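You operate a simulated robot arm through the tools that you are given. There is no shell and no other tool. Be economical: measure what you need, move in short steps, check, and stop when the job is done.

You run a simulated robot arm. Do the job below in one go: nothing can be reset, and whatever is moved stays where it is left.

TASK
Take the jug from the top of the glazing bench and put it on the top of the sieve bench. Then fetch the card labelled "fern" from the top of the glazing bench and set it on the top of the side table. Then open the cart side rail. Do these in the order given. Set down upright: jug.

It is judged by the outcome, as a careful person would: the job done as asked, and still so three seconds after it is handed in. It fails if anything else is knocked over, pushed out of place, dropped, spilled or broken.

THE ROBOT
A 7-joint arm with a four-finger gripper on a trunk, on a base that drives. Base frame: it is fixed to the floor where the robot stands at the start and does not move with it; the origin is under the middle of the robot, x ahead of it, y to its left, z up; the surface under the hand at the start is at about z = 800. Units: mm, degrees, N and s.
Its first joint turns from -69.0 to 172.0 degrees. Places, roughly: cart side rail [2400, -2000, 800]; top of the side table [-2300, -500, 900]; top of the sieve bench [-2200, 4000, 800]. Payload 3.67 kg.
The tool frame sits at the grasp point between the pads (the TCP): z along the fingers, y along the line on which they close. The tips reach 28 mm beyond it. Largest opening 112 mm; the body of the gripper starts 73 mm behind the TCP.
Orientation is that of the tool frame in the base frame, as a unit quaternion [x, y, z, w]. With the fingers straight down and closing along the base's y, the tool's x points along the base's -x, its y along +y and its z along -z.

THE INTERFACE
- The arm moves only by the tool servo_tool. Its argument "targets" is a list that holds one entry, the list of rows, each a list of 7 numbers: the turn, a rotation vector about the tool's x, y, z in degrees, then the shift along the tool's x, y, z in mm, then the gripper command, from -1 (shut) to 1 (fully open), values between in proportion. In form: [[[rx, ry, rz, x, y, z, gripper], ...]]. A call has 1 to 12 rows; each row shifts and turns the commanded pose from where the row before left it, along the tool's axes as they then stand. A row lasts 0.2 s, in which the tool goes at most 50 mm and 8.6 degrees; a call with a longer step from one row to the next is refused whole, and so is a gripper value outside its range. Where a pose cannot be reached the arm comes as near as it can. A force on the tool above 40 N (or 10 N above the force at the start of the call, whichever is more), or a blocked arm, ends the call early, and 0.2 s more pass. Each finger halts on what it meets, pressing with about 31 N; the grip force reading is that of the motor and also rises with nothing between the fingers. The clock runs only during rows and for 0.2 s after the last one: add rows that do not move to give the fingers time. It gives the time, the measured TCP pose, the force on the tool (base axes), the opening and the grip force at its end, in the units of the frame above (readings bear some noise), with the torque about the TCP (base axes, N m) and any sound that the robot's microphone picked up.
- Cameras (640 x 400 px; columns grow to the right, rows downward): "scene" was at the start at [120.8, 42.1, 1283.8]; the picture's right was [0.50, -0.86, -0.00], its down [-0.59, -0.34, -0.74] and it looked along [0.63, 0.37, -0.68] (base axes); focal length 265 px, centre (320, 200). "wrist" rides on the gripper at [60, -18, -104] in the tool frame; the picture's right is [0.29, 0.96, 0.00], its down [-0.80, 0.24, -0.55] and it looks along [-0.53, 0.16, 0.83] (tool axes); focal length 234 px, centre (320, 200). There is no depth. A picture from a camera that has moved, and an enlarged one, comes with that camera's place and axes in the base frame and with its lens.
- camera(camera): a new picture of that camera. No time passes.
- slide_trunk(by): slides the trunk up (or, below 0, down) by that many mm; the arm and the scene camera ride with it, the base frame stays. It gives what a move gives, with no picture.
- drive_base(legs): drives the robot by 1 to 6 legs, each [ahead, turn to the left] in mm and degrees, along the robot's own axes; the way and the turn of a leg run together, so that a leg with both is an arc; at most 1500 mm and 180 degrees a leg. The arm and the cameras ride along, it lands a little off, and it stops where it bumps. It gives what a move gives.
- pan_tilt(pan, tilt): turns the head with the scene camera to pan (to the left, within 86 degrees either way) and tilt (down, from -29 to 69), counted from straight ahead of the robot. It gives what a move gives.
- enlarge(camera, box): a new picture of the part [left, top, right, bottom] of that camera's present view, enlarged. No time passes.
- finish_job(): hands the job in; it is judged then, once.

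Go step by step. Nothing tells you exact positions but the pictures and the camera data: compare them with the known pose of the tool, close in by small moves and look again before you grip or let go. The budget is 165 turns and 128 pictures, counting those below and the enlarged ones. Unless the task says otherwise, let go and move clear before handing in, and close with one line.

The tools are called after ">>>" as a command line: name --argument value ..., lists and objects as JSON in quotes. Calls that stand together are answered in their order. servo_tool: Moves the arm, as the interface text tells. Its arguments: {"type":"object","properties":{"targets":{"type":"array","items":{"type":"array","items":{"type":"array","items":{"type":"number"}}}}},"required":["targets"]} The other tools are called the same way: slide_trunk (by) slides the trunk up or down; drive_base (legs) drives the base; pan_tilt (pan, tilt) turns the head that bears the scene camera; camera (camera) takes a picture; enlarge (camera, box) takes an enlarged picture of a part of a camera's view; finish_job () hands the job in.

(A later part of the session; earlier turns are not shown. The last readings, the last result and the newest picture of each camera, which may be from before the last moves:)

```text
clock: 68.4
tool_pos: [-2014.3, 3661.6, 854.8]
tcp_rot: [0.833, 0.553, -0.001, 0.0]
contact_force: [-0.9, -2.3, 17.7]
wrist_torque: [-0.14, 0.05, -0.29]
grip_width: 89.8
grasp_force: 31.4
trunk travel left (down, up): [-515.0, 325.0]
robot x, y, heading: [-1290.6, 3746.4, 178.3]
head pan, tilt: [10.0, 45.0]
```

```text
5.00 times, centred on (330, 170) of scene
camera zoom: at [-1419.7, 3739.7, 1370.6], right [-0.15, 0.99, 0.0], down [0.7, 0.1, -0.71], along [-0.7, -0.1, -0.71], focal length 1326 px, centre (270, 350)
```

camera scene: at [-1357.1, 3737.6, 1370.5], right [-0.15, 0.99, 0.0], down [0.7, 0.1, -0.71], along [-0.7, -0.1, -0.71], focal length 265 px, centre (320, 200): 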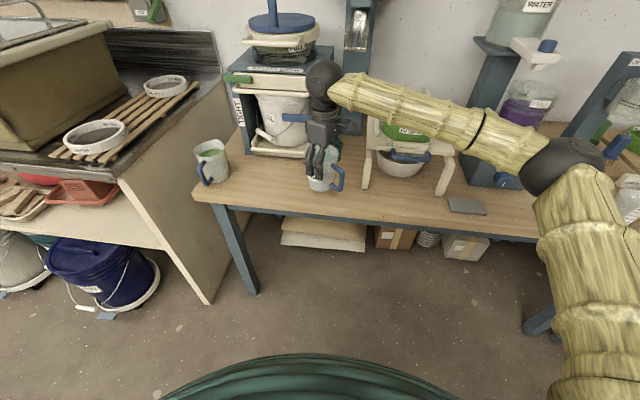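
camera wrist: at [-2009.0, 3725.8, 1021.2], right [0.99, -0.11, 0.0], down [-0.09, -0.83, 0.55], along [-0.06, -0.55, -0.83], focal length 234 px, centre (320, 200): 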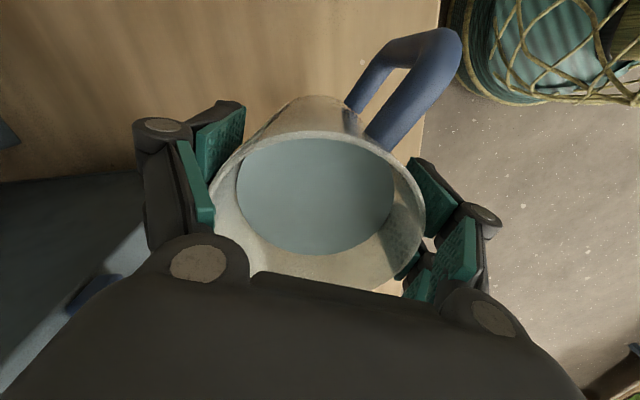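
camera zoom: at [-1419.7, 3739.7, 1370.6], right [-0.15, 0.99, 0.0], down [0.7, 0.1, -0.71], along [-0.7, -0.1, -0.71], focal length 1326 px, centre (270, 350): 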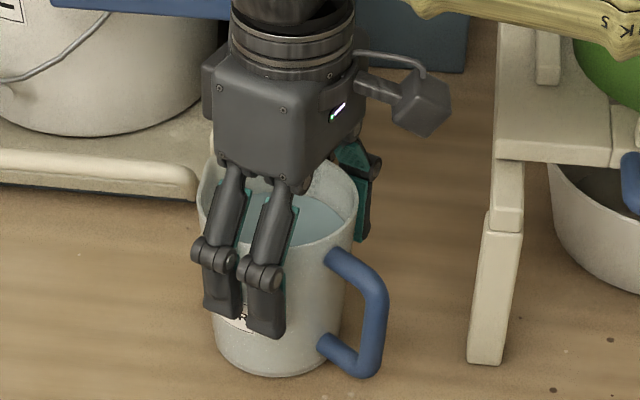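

The jug stands on the bench. I'll ease off and open gradually.

>>> servo_tool --targets '[[[0, 0, 0, 0, 0, -1.5, -1], [0, 0, 0, 0, 0, 0, 0.5], [0, 0, 0, 0, 0, 0, 0.65], [0, 0, 0, 0, 0, 0, 0.75], [0, 0, 0, 0, 0, 0, 0.9], [0, 0, 0, 0, 0, 0, 1], [0, 0, 0, 0, 0, 0, 1]]]'

>>> camera --camera "wrist"

>>> enlarge --camera "scene" --box '[270, 130, 390, 210]'

```text
clock: 70.0
tool_pos: [-2014.9, 3663.4, 856.7]
tcp_rot: [0.833, 0.554, 0.0, 0.0]
contact_force: [-0.9, -0.4, -0.5]
wrist_torque: [0.05, -0.01, 0.02]
grip_width: 112.1
grasp_force: 0.1
trunk travel left (down, up): [-515.0, 325.0]
robot x, y, heading: [-1289.5, 3748.4, 178.4]
head pan, tilt: [10.0, 45.0]
```

```text
86 pictures are left
camera wrist: at [-2007.3, 3726.1, 959.8], right [0.99, -0.11, 0.0], down [-0.09, -0.83, 0.55], along [-0.06, -0.55, -0.83], focal length 234 px, centre (320, 200)
```

wrist: 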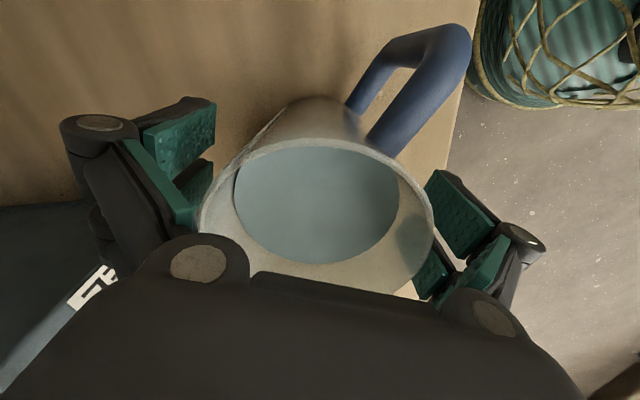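

```text
5.00 times, centred on (330, 170) of scene
camera zoom: at [-1421.0, 3739.7, 1370.4], right [-0.15, 0.99, 0.0], down [0.7, 0.1, -0.71], along [-0.7, -0.1, -0.71], focal length 1326 px, centre (270, 350)
```

zoom: 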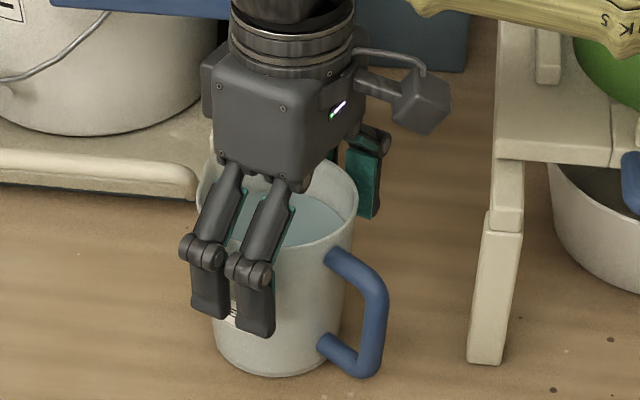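

Open and clear on both sides. I'll rise straight up with the trunk.

>>> servo_tool --targets '[[[0, 0, 0, 0, 0, -10, 1], [0, 0, 0, 0, 0, -20, 1], [0, 0, 0, 0, 0, -25, 1], [0, 0, 0, 0, 0, -25, 1]]]'

>>> slide_trunk --by 250

>>> camera --camera "scene"

```text
clock: 71.0
tool_pos: [-2013.6, 3662.6, 935.7]
tcp_rot: [0.833, 0.553, 0.001, 0.0]
contact_force: [-0.1, -0.1, -0.5]
wrist_torque: [0.03, 0.01, -0.05]
grip_width: 111.9
grasp_force: 0.2
trunk travel left (down, up): [-515.0, 325.0]
robot x, y, heading: [-1287.4, 3750.4, 178.4]
head pan, tilt: [10.0, 45.0]
```

```text
clock: 72.2
tool_pos: [-2017.3, 3666.6, 1036.9]
tcp_rot: [0.834, 0.551, 0.004, 0.001]
contact_force: [-2.7, -0.1, -10.4]
wrist_torque: [-0.33, -0.77, 0.17]
grip_width: 112.1
grasp_force: 0.0
trunk travel left (down, up): [-620.0, 220.0]
robot x, y, heading: [-1289.0, 3748.7, 178.6]
head pan, tilt: [10.0, 45.0]
stopped: the force on the tool passed its limit at 62 N (the readings are from after the stop); the commanded pose is now the measured one
```

```text
84 pictures are left
camera scene: at [-1423.0, 3739.1, 1476.4], right [-0.14, 0.99, 0.0], down [0.7, 0.1, -0.71], along [-0.7, -0.1, -0.71], focal length 265 px, centre (320, 200)
```

scene: 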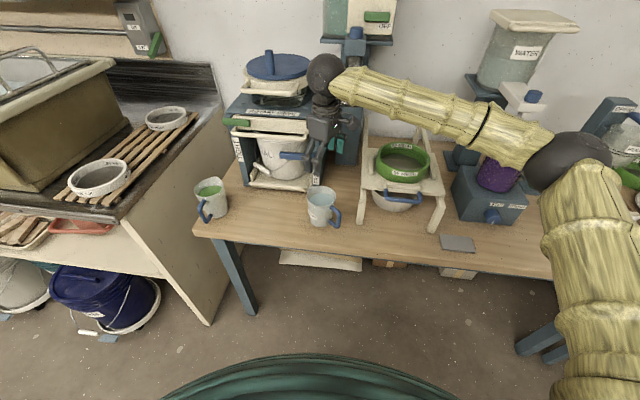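

Something above met the hand. I need to look closely before moving.

>>> enlarge --camera "scene" --box '[220, 30, 380, 130]'

>>> enlarge --camera "scene" --box '[220, 110, 380, 210]'

>>> camera --camera "wrist"

```text
4.00 times, centred on (300, 80) of scene
camera zoom: at [-1423.0, 3739.1, 1476.4], right [-0.14, 0.99, 0.0], down [0.7, 0.1, -0.71], along [-0.7, -0.1, -0.71], focal length 1061 px, centre (400, 680)
```

zoom: 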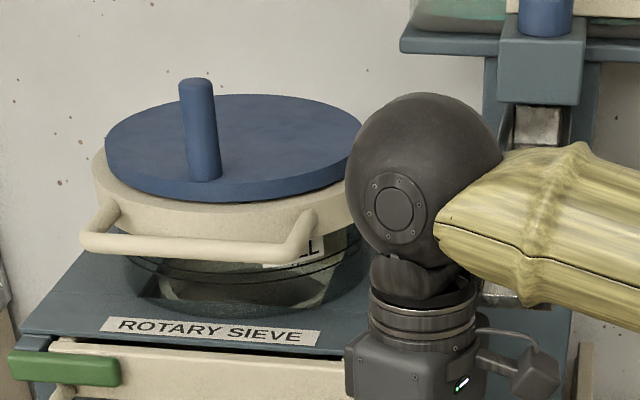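

```text
4.00 times, centred on (300, 160) of scene
camera zoom: at [-1423.0, 3739.1, 1476.4], right [-0.14, 0.99, 0.0], down [0.7, 0.1, -0.71], along [-0.7, -0.1, -0.71], focal length 1061 px, centre (400, 360)
```

zoom: 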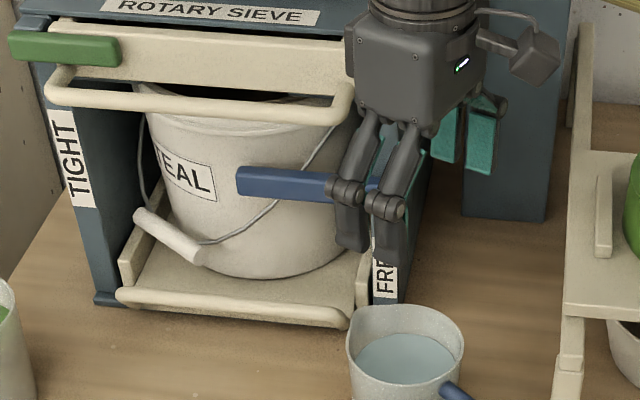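

```text
81 pictures are left
camera wrist: at [-2010.1, 3728.3, 1140.0], right [0.99, -0.11, 0.01], down [-0.1, -0.83, 0.55], along [-0.06, -0.55, -0.83], focal length 234 px, centre (320, 200)
```

wrist: 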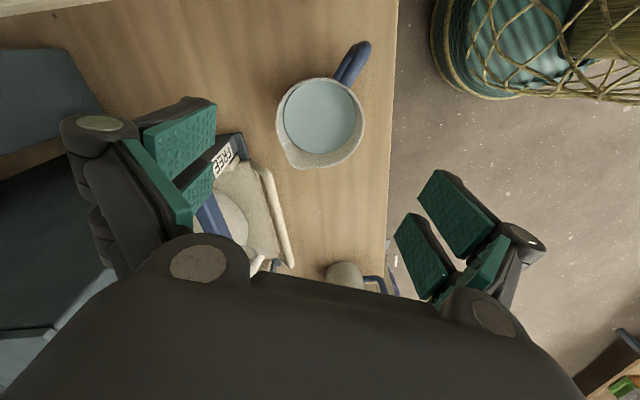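

The back of the wrist met something overhead, probably the glaze chute or the tray handle. I'll lower it slightly, well above the jug's rim at z of about 872, and back the robot out.

>>> servo_tool --targets '[[[0, 0, 0, 0, 0, 8, 1], [0, 0, 0, 0, 0, 12, 1], [0, 0, 0, 0, 0, 10, 1], [0, 0, 0, 0, 0, 0, 1]]]'

>>> enlarge --camera "scene" --box '[220, 30, 380, 130]'

```text
clock: 73.2
tool_pos: [-2014.8, 3665.6, 1010.4]
tcp_rot: [0.834, 0.552, 0.002, 0.0]
contact_force: [0.2, 0.2, -0.2]
wrist_torque: [0.01, 0.01, 0.02]
grip_width: 111.8
grasp_force: 0.0
trunk travel left (down, up): [-620.0, 220.0]
robot x, y, heading: [-1290.9, 3750.2, 178.3]
head pan, tilt: [10.0, 45.0]
```

```text
4.00 times, centred on (300, 80) of scene
camera zoom: at [-1418.7, 3739.9, 1476.2], right [-0.14, 0.99, 0.0], down [0.7, 0.1, -0.71], along [-0.7, -0.1, -0.71], focal length 1061 px, centre (400, 680)
```

zoom: 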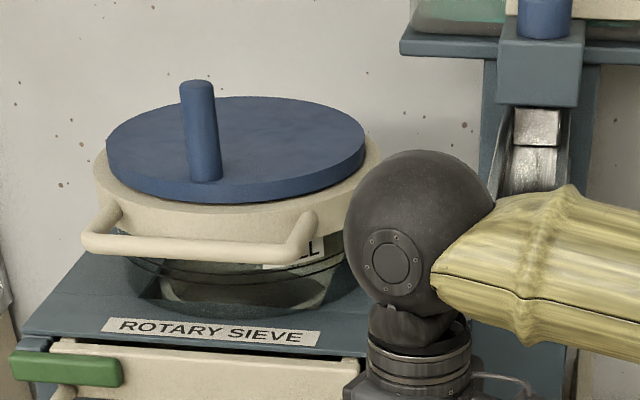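

Free again, with nothing displaced. I'll back out and check.

>>> drive_base --legs '[[-350, 0]]'

>>> camera --camera "scene"

```text
clock: 75.5
tool_pos: [-1660.5, 3654.9, 1008.8]
tcp_rot: [0.834, 0.551, 0.002, 0.001]
contact_force: [0.6, 0.0, -0.2]
wrist_torque: [0.0, 0.02, -0.04]
grip_width: 112.1
grasp_force: 0.1
trunk travel left (down, up): [-620.0, 220.0]
robot x, y, heading: [-933.6, 3741.7, 178.1]
head pan, tilt: [10.0, 45.0]
```

```text
79 pictures are left
camera scene: at [-1066.5, 3729.3, 1475.9], right [-0.14, 0.99, 0.0], down [0.7, 0.1, -0.71], along [-0.7, -0.1, -0.71], focal length 265 px, centre (320, 200)
```

scene: 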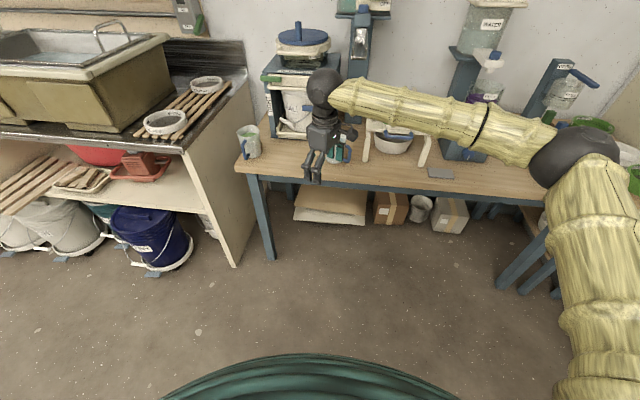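

The jug stands upright on the sieve bench. Next I'll drive round to the far side of the glazing bench to look for the fern card.

>>> slide_trunk --by 200

>>> drive_base --legs '[[0, 161]]'

>>> pan_tilt --pan 0 --tilt 20

>>> camera --camera "scene"

```text
clock: 77.7
tool_pos: [-1663.0, 3654.6, 1207.8]
tcp_rot: [0.834, 0.551, 0.003, 0.001]
contact_force: [-0.4, 0.7, 0.3]
wrist_torque: [0.03, -0.01, -0.02]
grip_width: 111.8
grasp_force: 0.1
trunk travel left (down, up): [-820.0, 20.0]
robot x, y, heading: [-934.5, 3739.6, 178.3]
head pan, tilt: [10.0, 45.0]
```

```text
clock: 84.6
tool_pos: [-223.6, 3571.7, 1207.7]
tcp_rot: [-0.4, 0.917, 0.0, -0.003]
contact_force: [0.5, -0.1, 0.1]
wrist_torque: [0.02, 0.04, 0.04]
grip_width: 112.1
grasp_force: 0.1
trunk travel left (down, up): [-820.0, 20.0]
robot x, y, heading: [-939.3, 3738.9, -21.3]
head pan, tilt: [10.0, 45.0]
```

```text
clock: 85.5
tool_pos: [-223.0, 3573.6, 1208.4]
tcp_rot: [-0.4, 0.916, 0.0, -0.003]
contact_force: [0.3, 0.8, 0.0]
wrist_torque: [0.0, 0.0, -0.01]
grip_width: 112.1
grasp_force: 0.0
trunk travel left (down, up): [-820.0, 20.0]
robot x, y, heading: [-937.2, 3740.5, -21.4]
head pan, tilt: [0.0, 20.0]
```

```text
78 pictures are left
camera scene: at [-803.6, 3686.2, 1714.3], right [-0.36, -0.93, 0.0], down [-0.32, 0.13, -0.94], along [0.87, -0.34, -0.34], focal length 265 px, centre (320, 200)
```

scene: 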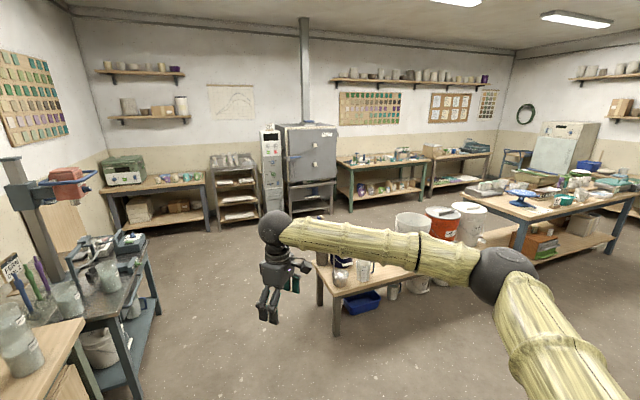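

The bucket table reaches to y of about 2960, so I'll swing wider around it and then head down the aisle behind the glazing bench.

>>> drive_base --legs '[[0, 19], [1250, 0], [1250, 0], [0, -78]]'

>>> camera --camera "scene"

```text
clock: 102.1
tool_pos: [1748.9, 2902.3, 1208.5]
tcp_rot: [0.117, 0.993, 0.002, -0.002]
contact_force: [-0.1, 0.1, -0.1]
wrist_torque: [-0.01, -0.04, 0.02]
grip_width: 111.9
grasp_force: 0.3
trunk travel left (down, up): [-820.0, 20.0]
robot x, y, heading: [1541.7, 3604.3, -82.4]
head pan, tilt: [0.0, 20.0]
```

```text
77 pictures are left
camera scene: at [1562.6, 3462.4, 1714.4], right [-0.99, -0.14, 0.0], down [-0.05, 0.34, -0.94], along [0.13, -0.93, -0.34], focal length 265 px, centre (320, 200)
```

scene: 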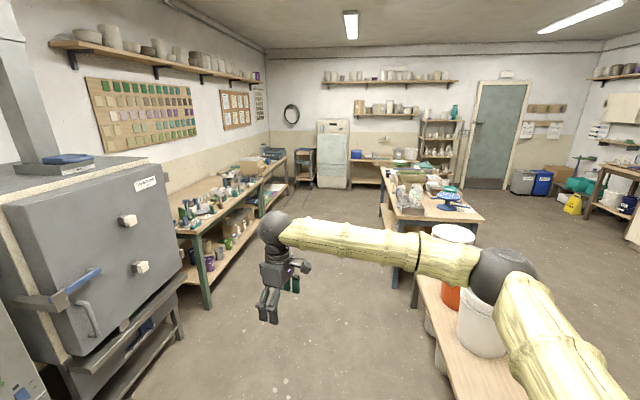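

The aisle is clear. I'll drive down it.

>>> drive_base --legs '[[1500, 0], [1400, 0]]'

>>> pan_tilt --pan -75 --tilt 35

>>> camera --camera "scene"

```text
clock: 116.0
tool_pos: [2155.1, 51.2, 1208.7]
tcp_rot: [0.109, 0.994, 0.002, -0.002]
contact_force: [0.6, 0.6, -0.3]
wrist_torque: [0.03, 0.0, -0.01]
grip_width: 112.1
grasp_force: 0.1
trunk travel left (down, up): [-820.0, 20.0]
robot x, y, heading: [1941.8, 751.5, -81.0]
head pan, tilt: [0.0, 20.0]
```

```text
clock: 117.5
tool_pos: [2155.5, 50.4, 1207.9]
tcp_rot: [0.109, 0.994, 0.002, -0.002]
contact_force: [-0.7, 0.2, 0.0]
wrist_torque: [-0.01, 0.0, 0.0]
grip_width: 111.9
grasp_force: 0.1
trunk travel left (down, up): [-820.0, 20.0]
robot x, y, heading: [1940.0, 749.6, -80.9]
head pan, tilt: [-75.0, 35.0]
```

```text
76 pictures are left
camera scene: at [1863.8, 663.9, 1690.6], right [-0.41, 0.91, 0.0], down [0.52, 0.23, -0.82], along [-0.75, -0.33, -0.57], focal length 265 px, centre (320, 200)
```

scene: 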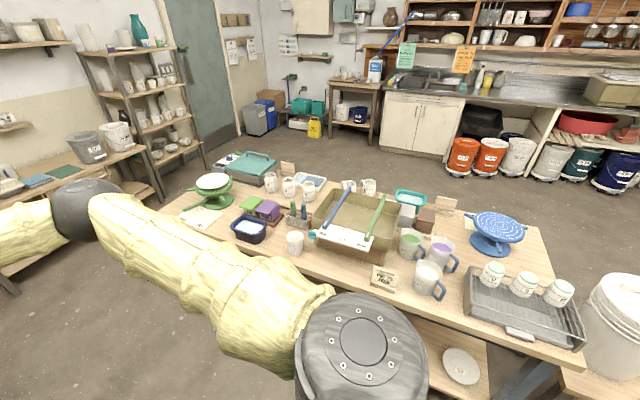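

>>> enlarge --camera "scene" --box '[340, 220, 480, 310]'

>>> enlarge --camera "scene" --box '[170, 160, 330, 260]'

>>> enlarge --camera "scene" --box '[300, 10, 520, 150]'

```text
4.44 times, centred on (410, 265) of scene
camera zoom: at [1863.8, 663.9, 1690.6], right [-0.41, 0.91, 0.0], down [0.52, 0.23, -0.82], along [-0.75, -0.33, -0.57], focal length 1179 px, centre (-80, -89)
```

zoom: 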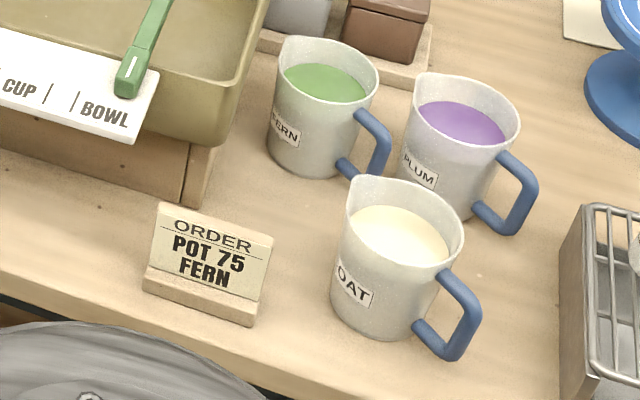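

```text
4.00 times, centred on (250, 210) of scene
camera zoom: at [1863.8, 663.9, 1690.6], right [-0.41, 0.91, 0.0], down [0.52, 0.23, -0.82], along [-0.75, -0.33, -0.57], focal length 1061 px, centre (600, 160)
```

zoom: 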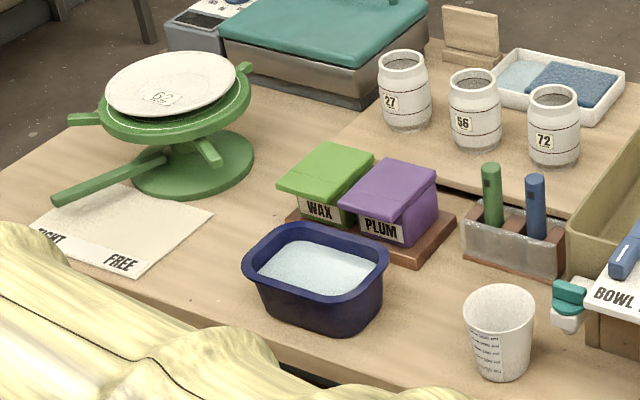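

```text
2.86 times, centred on (410, 80) of scene
camera zoom: at [1863.8, 663.9, 1690.6], right [-0.41, 0.91, 0.0], down [0.52, 0.23, -0.82], along [-0.75, -0.33, -0.57], focal length 758 px, centre (63, 543)
```

zoom: 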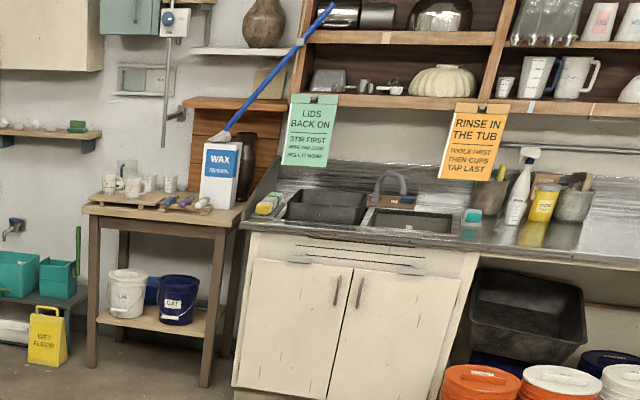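

The fern card is found: "ORDER POT 75 FERN", standing near the far edge at about [1146, 631] and facing +x. The OAT jug stands near it. I'll turn to face the bench here.

>>> drive_base --legs '[[0, -99], [90, 0]]'

>>> pan_tilt --pan 10 --tilt 45

>>> camera --camera "scene"

>>> camera --camera "wrist"

```text
clock: 122.9
tool_pos: [1118.3, 687.9, 1207.6]
tcp_rot: [0.842, 0.54, 0.003, 0.001]
contact_force: [-0.6, 0.5, -0.4]
wrist_torque: [-0.03, -0.02, 0.02]
grip_width: 111.9
grasp_force: 0.1
trunk travel left (down, up): [-820.0, 20.0]
robot x, y, heading: [1843.9, 753.5, 176.8]
head pan, tilt: [-75.0, 35.0]
```

```text
clock: 124.5
tool_pos: [1118.4, 688.6, 1207.6]
tcp_rot: [0.841, 0.54, 0.003, 0.0]
contact_force: [0.0, -0.6, -0.2]
wrist_torque: [-0.01, 0.0, 0.03]
grip_width: 112.0
grasp_force: 0.1
trunk travel left (down, up): [-820.0, 20.0]
robot x, y, heading: [1845.3, 751.4, 176.6]
head pan, tilt: [10.0, 45.0]
```

```text
72 pictures are left
camera scene: at [1714.3, 748.2, 1675.7], right [-0.12, 0.99, 0.0], down [0.7, 0.08, -0.71], along [-0.7, -0.08, -0.71], focal length 265 px, centre (320, 200)
```

scene: 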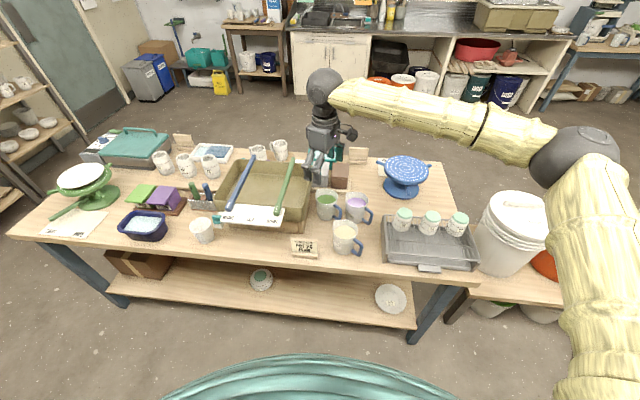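

```text
71 pictures are left
camera wrist: at [1127.7, 750.9, 1311.0], right [0.99, -0.14, 0.01], down [-0.12, -0.83, 0.55], along [-0.07, -0.55, -0.83], focal length 234 px, centre (320, 200)
```

wrist: 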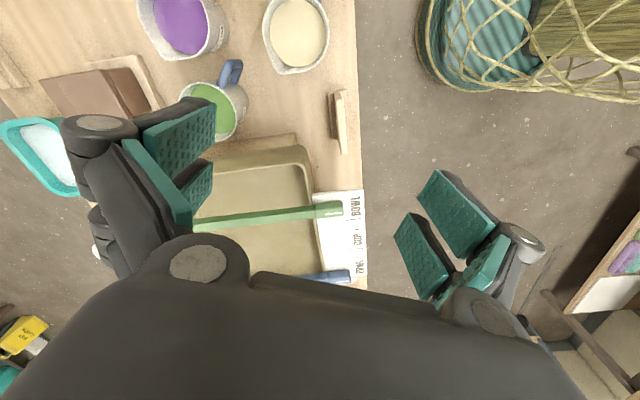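

>>> enlarge --camera "wrist" --box '[290, 70, 390, 170]'

>>> enlarge --camera "scene" --box '[250, 200, 380, 280]'

```text
4.00 times, centred on (340, 120) of wrist
camera zoom: at [1127.7, 750.9, 1311.0], right [0.99, -0.14, 0.01], down [-0.12, -0.83, 0.55], along [-0.07, -0.55, -0.83], focal length 937 px, centre (240, 520)
```

zoom: 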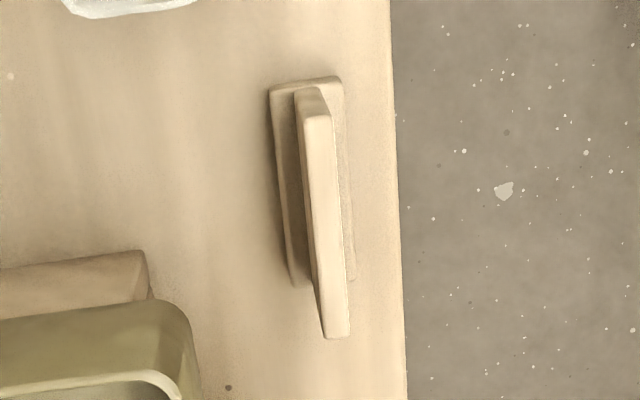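

```text
4.92 times, centred on (315, 240) of scene
camera zoom: at [1714.3, 748.2, 1675.7], right [-0.12, 0.99, 0.0], down [0.7, 0.08, -0.71], along [-0.7, -0.08, -0.71], focal length 1306 px, centre (345, 3)
```

zoom: 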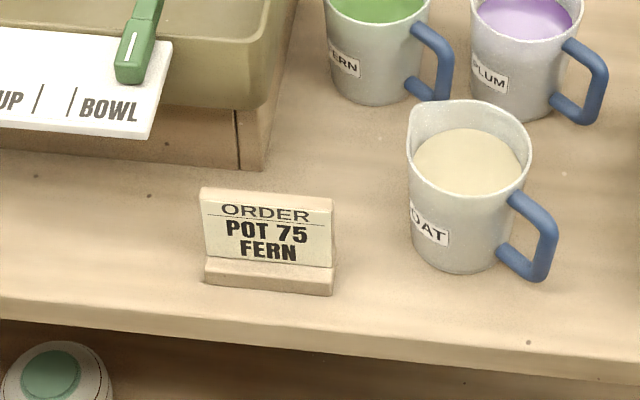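

The card stands upright about [1153, 625], top near z 895, thin along x. I'll turn the hand so it closes along x, move over it and descend by the trunk.

>>> servo_tool --targets '[[[0, 0, -8.2, 0, 0, 0, 0.3], [0, 0, -8.2, 0, 0, 0, 0.3], [0, 0, -8.3, 0, 0, 0, 0.3], [0, 0, 0, -32, 18, 0, 0.3], [0, 0, 0, -31, 17, 0, 0.3], [0, 0, 0, 0, 0, 0, 0.3]]]'

>>> slide_trunk --by -230

>>> camera --camera "wrist"

>>> enlarge --camera "scene" --box '[230, 80, 430, 220]'

```text
clock: 125.9
tool_pos: [1125.3, 616.7, 1208.0]
tcp_rot: [0.842, 0.54, 0.003, 0.001]
contact_force: [-0.3, 0.7, 0.1]
wrist_torque: [-0.02, -0.01, 0.0]
grip_width: 73.1
grasp_force: 0.1
out of reach, approached as far as the arm can: row 1, 2, 3
trunk travel left (down, up): [-820.0, 20.0]
robot x, y, heading: [1847.4, 754.4, 176.8]
head pan, tilt: [10.0, 45.0]
```

```text
clock: 127.9
tool_pos: [1120.7, 616.9, 1005.7]
tcp_rot: [0.842, 0.539, -0.004, 0.0]
contact_force: [-6.7, 7.5, 16.1]
wrist_torque: [-0.03, 0.87, -0.32]
grip_width: 86.4
grasp_force: 9.6
trunk travel left (down, up): [-612.0, 228.0]
robot x, y, heading: [1848.6, 749.0, 177.0]
head pan, tilt: [10.0, 45.0]
stopped: the force on the tool passed its limit at 44 N (the readings are from after the stop); the commanded pose is now the measured one
```

```text
68 pictures are left
camera wrist: at [1131.6, 680.7, 1109.1], right [0.99, -0.14, -0.01], down [-0.11, -0.82, 0.56], along [-0.08, -0.55, -0.83], focal length 234 px, centre (320, 200)
```

wrist: 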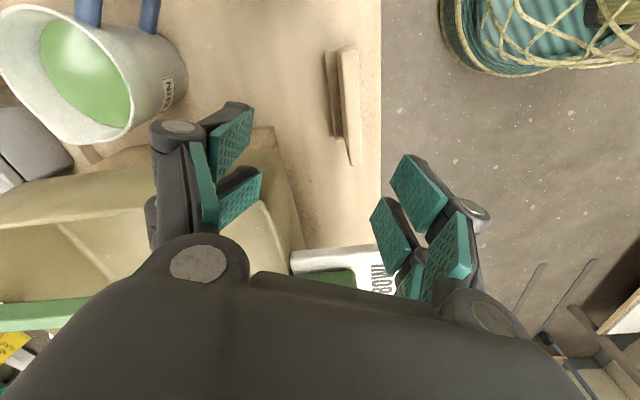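

```text
2.86 times, centred on (330, 150) of scene
camera zoom: at [1714.0, 749.5, 1466.7], right [-0.12, 0.99, 0.0], down [0.7, 0.08, -0.71], along [-0.7, -0.08, -0.71], focal length 758 px, centre (291, 343)
```

zoom: 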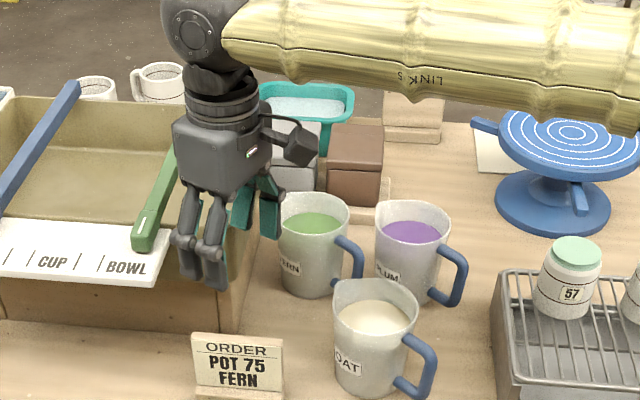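

The rotation was refused as out of reach, and the finger came down on the big box's rim. I'll back up at once and check that nothing shifted.

>>> servo_tool --targets '[[[0, 0, 0, 0, 0, -8, 0.3], [0, 0, 0, 0, 0, -20, 0.3], [0, 0, 0, 0, 0, -40, 0.3], [0, 0, 0, 0, 0, -40, 0.3], [0, 0, 0, 0, 0, 0, 0.3]]]'

>>> camera --camera "scene"

>>> enlarge --camera "scene" --box '[190, 80, 430, 240]'

```text
clock: 129.1
tool_pos: [1119.7, 612.9, 1114.9]
tcp_rot: [0.842, 0.54, -0.003, 0.0]
contact_force: [0.1, -0.3, 0.2]
wrist_torque: [0.0, 0.0, -0.01]
grip_width: 72.7
grasp_force: 0.0
trunk travel left (down, up): [-612.0, 228.0]
robot x, y, heading: [1846.8, 754.0, 177.0]
head pan, tilt: [10.0, 45.0]
```

```text
66 pictures are left
camera scene: at [1714.0, 748.1, 1466.9], right [-0.12, 0.99, 0.0], down [0.7, 0.08, -0.71], along [-0.7, -0.08, -0.71], focal length 265 px, centre (320, 200)
```

scene: 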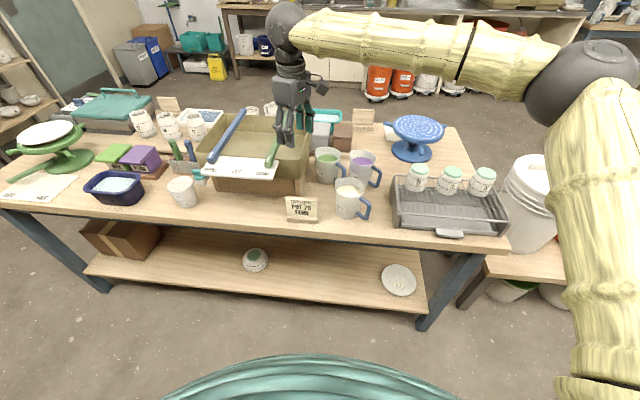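

```text
2.50 times, centred on (310, 160) of scene
camera zoom: at [1714.0, 748.1, 1466.9], right [-0.12, 0.99, 0.0], down [0.7, 0.08, -0.71], along [-0.7, -0.08, -0.71], focal length 663 px, centre (345, 300)
```

zoom: 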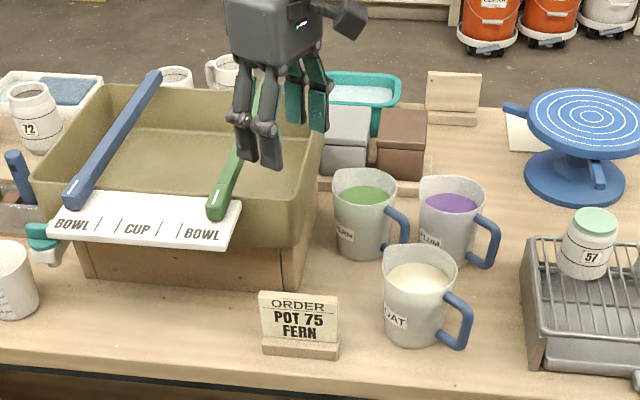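

Nothing shifted. The box's rim corner reaches about [1096, 620, 975], so I'll grip the card nearer its +y end. To get the closing axis along x I'll turn the hand the other way, by about 155 degrees, here at a safe height.

>>> servo_tool --targets '[[[0, 0, 8.2, 0, 0, 0, 0.3], [0, 0, 8.2, 0, 0, 0, 0.3], [0, 0, 8.2, 0, 0, 0, 0.3], [0, 0, 8.2, 0, 0, 0, 0.3], [0, 0, 8.2, 0, 0, 0, 0.3], [0, 0, 8.2, 0, 0, 0, 0.3], [0, 0, 8.2, 0, 0, 0, 0.3], [0, 0, 8.2, 0, 0, 0, 0.3], [0, 0, 8.2, 0, 0, 0, 0.3], [0, 0, 8.2, 0, 0, 0, 0.3], [0, 0, 8.2, 0, 0, 0, 0.3]]]'

>>> servo_tool --targets '[[[0, 0, 8.2, 0, 0, 0, 0.3], [0, 0, 8.2, 0, 0, 0, 0.3], [0, 0, 8.2, 0, 0, 0, 0.3], [0, 0, 8.2, 0, 0, 0, 0.3], [0, 0, 8.2, 0, 0, 0, 0.3], [0, 0, 8.2, 0, 0, 0, 0.3], [0, 0, 8.2, 0, 0, 0, 0.3], [0, 0, 7.6, 0, 0, 0, 0.3], [0, 0, 0, 0, 0, 0, 0.3]]]'

```text
clock: 131.5
tool_pos: [1122.9, 615.5, 1112.5]
tcp_rot: [0.976, -0.218, -0.003, 0.002]
contact_force: [-0.8, -0.4, 1.0]
wrist_torque: [-0.02, 0.0, 0.05]
grip_width: 72.8
grasp_force: 0.1
trunk travel left (down, up): [-612.0, 228.0]
robot x, y, heading: [1844.6, 753.0, 176.8]
head pan, tilt: [10.0, 45.0]
```

```text
clock: 133.5
tool_pos: [1122.5, 615.7, 1112.4]
tcp_rot: [-0.707, 0.707, 0.0, -0.003]
contact_force: [0.5, 0.5, 0.3]
wrist_torque: [0.0, 0.0, 0.03]
grip_width: 73.1
grasp_force: 0.1
trunk travel left (down, up): [-612.0, 228.0]
robot x, y, heading: [1843.5, 754.7, 177.1]
head pan, tilt: [10.0, 45.0]
```

Now the closing axis is along x. I'll move over the card's +y part, narrow the opening and look.

>>> servo_tool --targets '[[[0, 0, 0, -17, -15, 0, 0.1], [0, 0, 0, -17, -15, 0, -0.1], [0, 0, 0, 0, 0, 0, -0.2], [0, 0, 0, 0, 0, 0, -0.2]]]'

>>> camera --camera "wrist"

>>> enlarge --camera "scene" --box '[190, 80, 430, 240]'

```text
clock: 134.5
tool_pos: [1155.8, 649.3, 1112.5]
tcp_rot: [0.707, -0.707, 0.0, 0.003]
contact_force: [-0.2, 0.3, 0.3]
wrist_torque: [0.03, -0.01, -0.06]
grip_width: 44.8
grasp_force: 0.0
trunk travel left (down, up): [-612.0, 228.0]
robot x, y, heading: [1848.3, 757.9, 176.9]
head pan, tilt: [10.0, 45.0]
```

```text
64 pictures are left
camera wrist: at [1174.8, 590.4, 1215.3], right [-0.96, -0.29, 0.01], down [-0.24, 0.8, 0.55], along [-0.16, 0.53, -0.83], focal length 234 px, centre (320, 200)
```

wrist: 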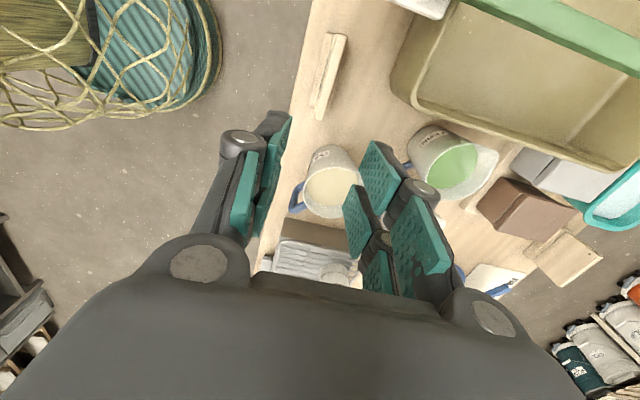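

```text
2.50 times, centred on (310, 160) of scene
camera zoom: at [1714.9, 748.3, 1467.0], right [-0.12, 0.99, 0.0], down [0.7, 0.08, -0.71], along [-0.7, -0.08, -0.71], focal length 663 px, centre (345, 300)
```

zoom: 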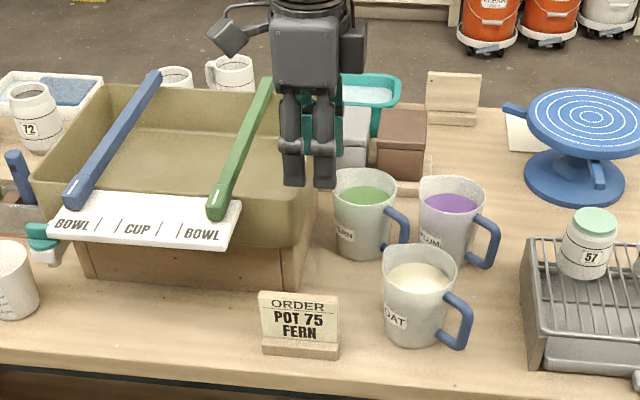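

The card's top edge runs at x of about 1150, y 577–668. I'll centre on x 1150 and descend part way.

>>> servo_tool --targets '[[[0, 0, 0, -1, 5.5, 25, -0.2], [0, 0, 0, 0, 0, 35, -0.2], [0, 0, 0, 0, 0, 35, -0.2], [0, 0, 0, 0, 0, 35, -0.2], [0, 0, 0, 0, 0, 30, -0.2], [0, 0, 0, 0, 0, 0, -0.2]]]'

>>> camera --camera "wrist"

>>> enlarge --camera "scene" --box '[220, 120, 400, 240]'

```text
clock: 135.9
tool_pos: [1148.3, 649.5, 947.1]
tcp_rot: [0.708, -0.707, -0.001, 0.003]
contact_force: [0.0, 0.0, 0.2]
wrist_torque: [-0.04, 0.07, 0.02]
grip_width: 44.6
grasp_force: 0.0
trunk travel left (down, up): [-612.0, 228.0]
robot x, y, heading: [1844.0, 750.1, 176.5]
head pan, tilt: [10.0, 45.0]
```

```text
62 pictures are left
camera wrist: at [1168.2, 589.5, 1051.1], right [-0.96, -0.29, 0.01], down [-0.24, 0.8, 0.55], along [-0.16, 0.53, -0.83], focal length 234 px, centre (320, 200)
```

wrist: 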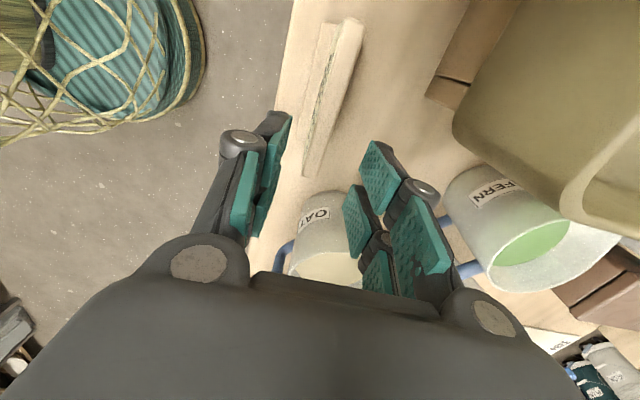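

```text
3.33 times, centred on (310, 180) of scene
camera zoom: at [1715.0, 747.8, 1467.0], right [-0.12, 0.99, 0.0], down [0.7, 0.08, -0.71], along [-0.7, -0.08, -0.71], focal length 884 px, centre (353, 267)
```

zoom: 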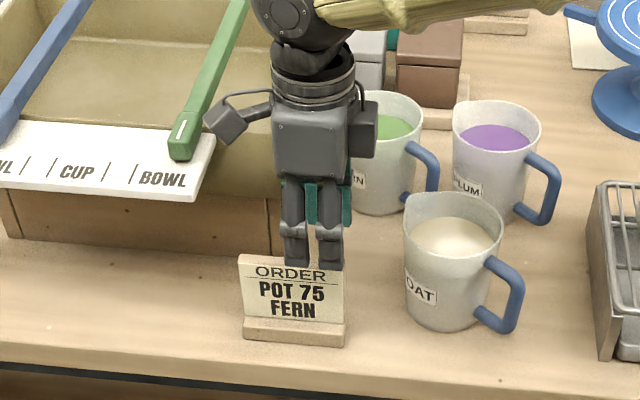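

The card lies between the fingers, and the hand's camera stays clear of the ruler at y<547. I'll descend to the grip height.

>>> servo_tool --targets '[[[0, 0, 0, 0, -1, 15, -0.2], [0, 0, 0, 0, 0, 15, -0.2], [0, 0, 0, 0, 0, 15, -0.2], [0, 0, 0, 0, 0, 15, -0.2], [0, 0, 0, 0, 0, 5, -0.2], [0, 0, 0, 0, 0, 0, -0.2]]]'

>>> enlarge --camera "wrist" --box '[220, 0, 480, 260]'

>>> enlarge --camera "scene" --box '[220, 120, 400, 240]'

```text
clock: 137.3
tool_pos: [1149.0, 651.2, 886.6]
tcp_rot: [0.707, -0.707, 0.001, 0.002]
contact_force: [0.0, -0.3, 0.2]
wrist_torque: [-0.02, 0.01, 0.0]
grip_width: 44.7
grasp_force: 0.0
trunk travel left (down, up): [-612.0, 228.0]
robot x, y, heading: [1846.1, 754.3, 176.7]
head pan, tilt: [10.0, 45.0]
```

```text
1.54 times, centred on (350, 130) of wrist
camera zoom: at [1168.8, 592.2, 989.7], right [-0.96, -0.29, 0.0], down [-0.24, 0.8, 0.55], along [-0.16, 0.53, -0.83], focal length 360 px, centre (274, 308)
```

zoom: 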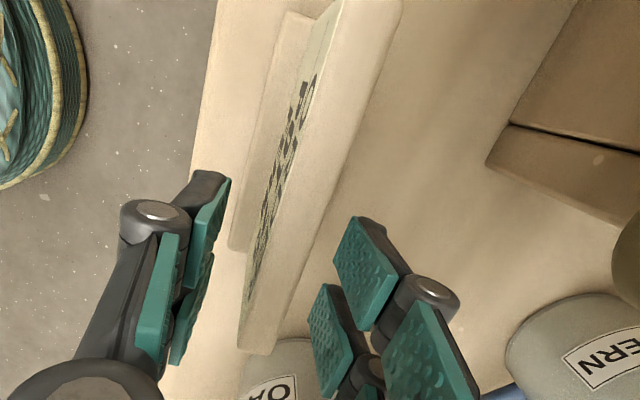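

```text
3.33 times, centred on (310, 180) of scene
camera zoom: at [1714.5, 748.0, 1467.0], right [-0.12, 0.99, 0.0], down [0.7, 0.08, -0.71], along [-0.7, -0.08, -0.71], focal length 884 px, centre (353, 267)
```

zoom: 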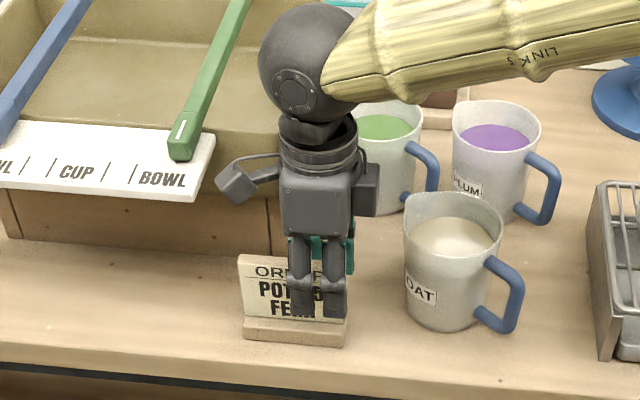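

The card is between the pads. Closing gently and lifting a bit.

>>> servo_tool --targets '[[[0, 0, 0, 0, 0, 0, -0.4], [0, 0, 0, 0, 0, 0, -0.55], [0, 0, 0, 0, 0, 0, -0.65], [0, 0, 0, 0, 0, 0, -0.75], [0, 0, 0, 0, 0, 0, -0.85], [0, 0, 0, 0, 0, 0, -1], [0, 0, 0, 0, 0, 0, -1]]]'

>>> servo_tool --targets '[[[0, 0, 0, 0, 0, -4, -1], [0, 0, 0, 0, 0, -8, -1], [0, 0, 0, 0, 0, -8, -1], [0, 0, 0, 0, 0, -10, -1], [0, 0, 0, 0, 0, 0, -1]]]'

>>> camera --camera "wrist"

>>> enlarge --camera "scene" --box '[220, 120, 400, 240]'

```text
clock: 138.9
tool_pos: [1149.5, 650.7, 886.3]
tcp_rot: [0.707, -0.707, 0.0, 0.002]
contact_force: [0.5, 0.6, -0.8]
wrist_torque: [0.05, 0.03, 0.02]
grip_width: 12.5
grasp_force: 31.1
trunk travel left (down, up): [-612.0, 228.0]
robot x, y, heading: [1846.0, 753.6, 177.0]
head pan, tilt: [10.0, 45.0]
```

```text
clock: 140.1
tool_pos: [1147.4, 650.0, 917.5]
tcp_rot: [0.708, -0.706, 0.001, 0.003]
contact_force: [0.2, -0.3, -2.1]
wrist_torque: [0.04, -0.02, 0.0]
grip_width: 12.7
grasp_force: 30.9
trunk travel left (down, up): [-612.0, 228.0]
robot x, y, heading: [1846.8, 753.2, 176.5]
head pan, tilt: [10.0, 45.0]
```

```text
58 pictures are left
camera wrist: at [1168.0, 591.5, 1020.5], right [-0.96, -0.29, 0.0], down [-0.24, 0.8, 0.55], along [-0.16, 0.53, -0.83], focal length 234 px, centre (320, 200)
```

wrist: 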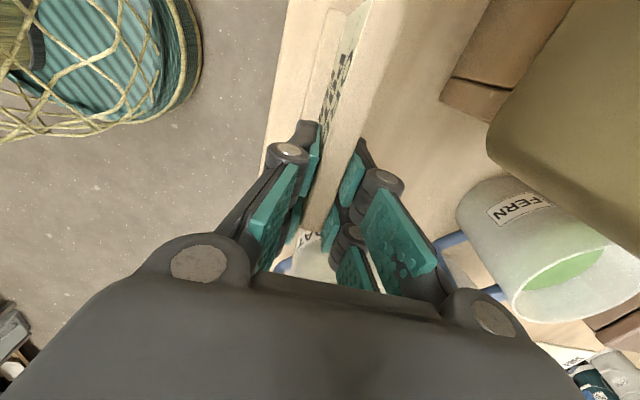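

```text
3.33 times, centred on (310, 180) of scene
camera zoom: at [1714.4, 748.0, 1466.9], right [-0.12, 0.99, 0.0], down [0.7, 0.08, -0.71], along [-0.7, -0.08, -0.71], focal length 884 px, centre (353, 267)
```

zoom: 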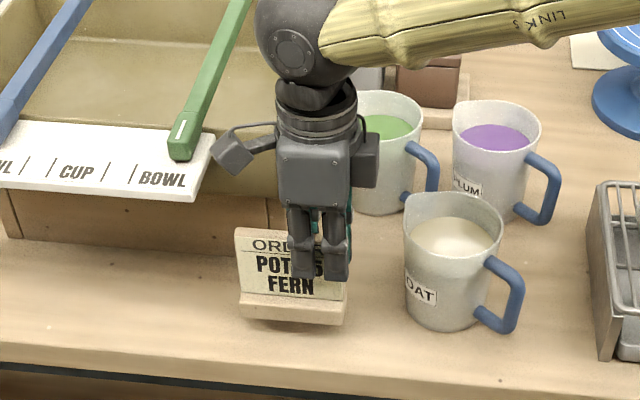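

The card with its foot is held firmly. I'll raise it, back away, and go round the south end of the glazing bench towards the side table.

>>> slide_trunk --by 220

>>> drive_base --legs '[[-250, 0], [0, 92]]'

>>> pan_tilt --pan -30 --tilt 25

>>> camera --camera "scene"

```text
clock: 142.4
tool_pos: [1147.5, 650.4, 1137.1]
tcp_rot: [0.708, -0.706, 0.0, 0.002]
contact_force: [0.9, 0.1, -1.8]
wrist_torque: [0.01, -0.03, -0.03]
grip_width: 12.8
grasp_force: 31.3
trunk travel left (down, up): [-832.0, 8.0]
robot x, y, heading: [1848.9, 754.4, 176.7]
head pan, tilt: [10.0, 45.0]
```

```text
clock: 148.1
tool_pos: [2227.0, 46.3, 1137.3]
tcp_rot: [1.0, 0.022, 0.002, 0.002]
contact_force: [-0.7, -0.3, -0.9]
wrist_torque: [0.02, 0.02, -0.02]
grip_width: 12.8
grasp_force: 31.3
trunk travel left (down, up): [-832.0, 8.0]
robot x, y, heading: [2092.5, 740.2, -90.6]
head pan, tilt: [10.0, 45.0]
```

```text
clock: 149.2
tool_pos: [2227.3, 47.8, 1137.9]
tcp_rot: [1.0, 0.022, 0.002, 0.001]
contact_force: [0.8, -1.0, -0.7]
wrist_torque: [0.0, 0.06, 0.03]
grip_width: 12.5
grasp_force: 31.2
trunk travel left (down, up): [-832.0, 8.0]
robot x, y, heading: [2091.4, 739.5, -90.7]
head pan, tilt: [-30.0, 25.0]
```

```text
56 pictures are left
camera scene: at [2044.4, 611.2, 1717.5], right [-0.86, 0.51, 0.0], down [0.22, 0.36, -0.91], along [-0.46, -0.78, -0.42], focal length 265 px, centre (320, 200)
```

scene: 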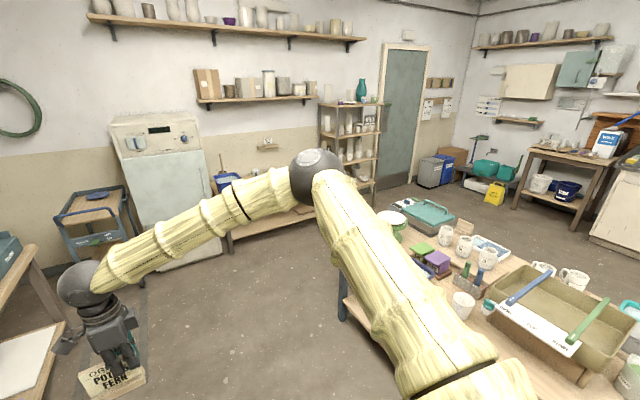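

The way around the south end is clear, between the glazing bench and the rear shelf bench. I'll take it in stages.

>>> drive_base --legs '[[1300, 0], [440, 0], [0, -79], [1400, 0]]'

>>> pan_tilt --pan 0 --tilt 25

>>> camera --camera "scene"

```text
clock: 168.0
tool_pos: [14.8, -1478.7, 1137.0]
tcp_rot: [0.777, -0.63, 0.0, 0.003]
contact_force: [0.3, 0.0, -1.5]
wrist_torque: [0.03, -0.05, -0.01]
grip_width: 12.8
grasp_force: 31.3
trunk travel left (down, up): [-832.0, 8.0]
robot x, y, heading: [677.5, -1232.7, -171.3]
head pan, tilt: [-30.0, 25.0]
```

```text
clock: 168.9
tool_pos: [15.7, -1478.7, 1138.0]
tcp_rot: [0.777, -0.63, -0.001, 0.003]
contact_force: [0.6, 0.0, -1.5]
wrist_torque: [0.02, 0.0, -0.02]
grip_width: 12.9
grasp_force: 30.4
trunk travel left (down, up): [-832.0, 8.0]
robot x, y, heading: [678.3, -1234.4, -171.5]
head pan, tilt: [0.0, 25.0]
```

```text
55 pictures are left
camera scene: at [535.9, -1255.5, 1717.5], right [-0.15, 0.99, 0.0], down [0.42, 0.06, -0.91], along [-0.9, -0.14, -0.42], focal length 265 px, centre (320, 200)
```

scene: 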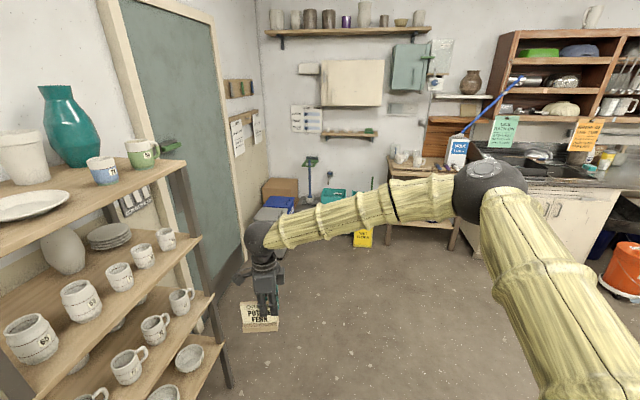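

The side table is straight ahead to the right, with its front edge at x of about -2060, y -870 to -100. I'll head there.

>>> drive_base --legs '[[0, -27], [1300, 0], [850, 0]]'

>>> pan_tilt --pan 10 --tilt 40

>>> camera --camera "scene"

```text
clock: 180.9
tool_pos: [-2024.5, -377.4, 1137.8]
tcp_rot: [-0.589, 0.808, 0.0, -0.002]
contact_force: [-0.7, 0.0, -0.8]
wrist_torque: [0.0, -0.04, 0.02]
grip_width: 12.8
grasp_force: 30.6
trunk travel left (down, up): [-832.0, 8.0]
robot x, y, heading: [-1326.3, -497.6, 158.8]
head pan, tilt: [0.0, 25.0]
```

```text
clock: 181.7
tool_pos: [-2023.1, -377.3, 1138.1]
tcp_rot: [-0.588, 0.809, 0.0, -0.003]
contact_force: [0.4, 0.3, -1.3]
wrist_torque: [0.02, -0.02, 0.02]
grip_width: 12.7
grasp_force: 31.0
trunk travel left (down, up): [-832.0, 8.0]
robot x, y, heading: [-1328.6, -494.4, 158.9]
head pan, tilt: [10.0, 40.0]
```

```text
54 pictures are left
camera scene: at [-1458.2, -459.2, 1694.3], right [0.19, 0.98, 0.0], down [0.63, -0.12, -0.77], along [-0.75, 0.15, -0.64], focal length 265 px, centre (320, 200)
```

scene: 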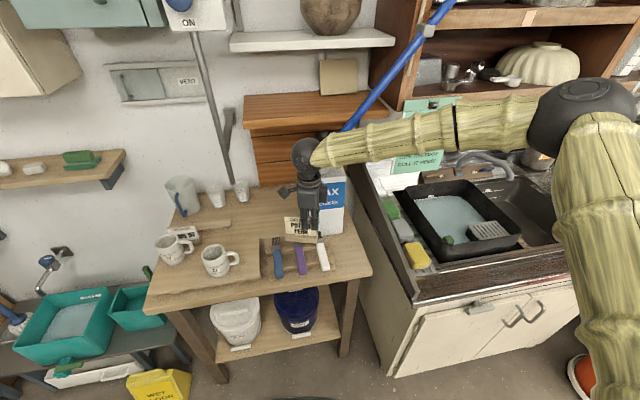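

>>> enlarge --camera "scene" --box '[140, 160, 400, 320]'

>>> camera --camera "wrist"

```text
2.46 times, centred on (270, 240) of scene
camera zoom: at [-1458.2, -459.2, 1694.3], right [0.19, 0.98, 0.0], down [0.63, -0.12, -0.77], along [-0.75, 0.15, -0.64], focal length 653 px, centre (443, 102)
```

zoom: 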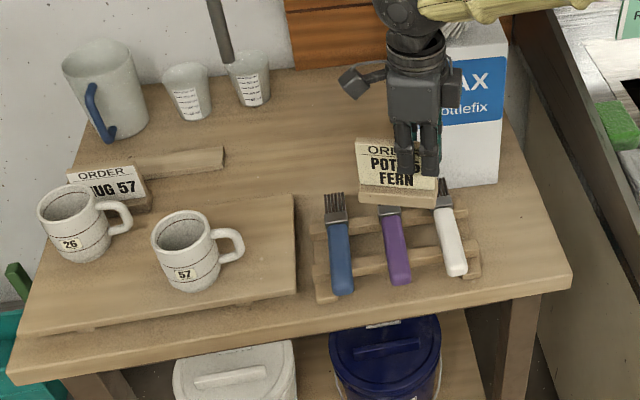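

```text
52 pictures are left
camera wrist: at [-2022.6, -439.4, 1240.7], right [-1.0, 0.02, 0.0], down [0.02, 0.83, 0.55], along [0.01, 0.55, -0.83], focal length 234 px, centre (320, 200)
```

wrist: 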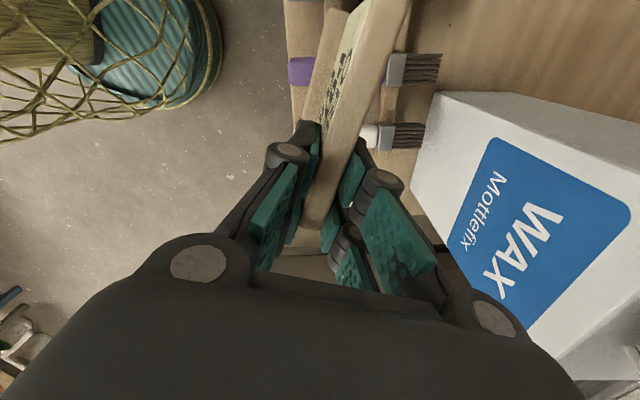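

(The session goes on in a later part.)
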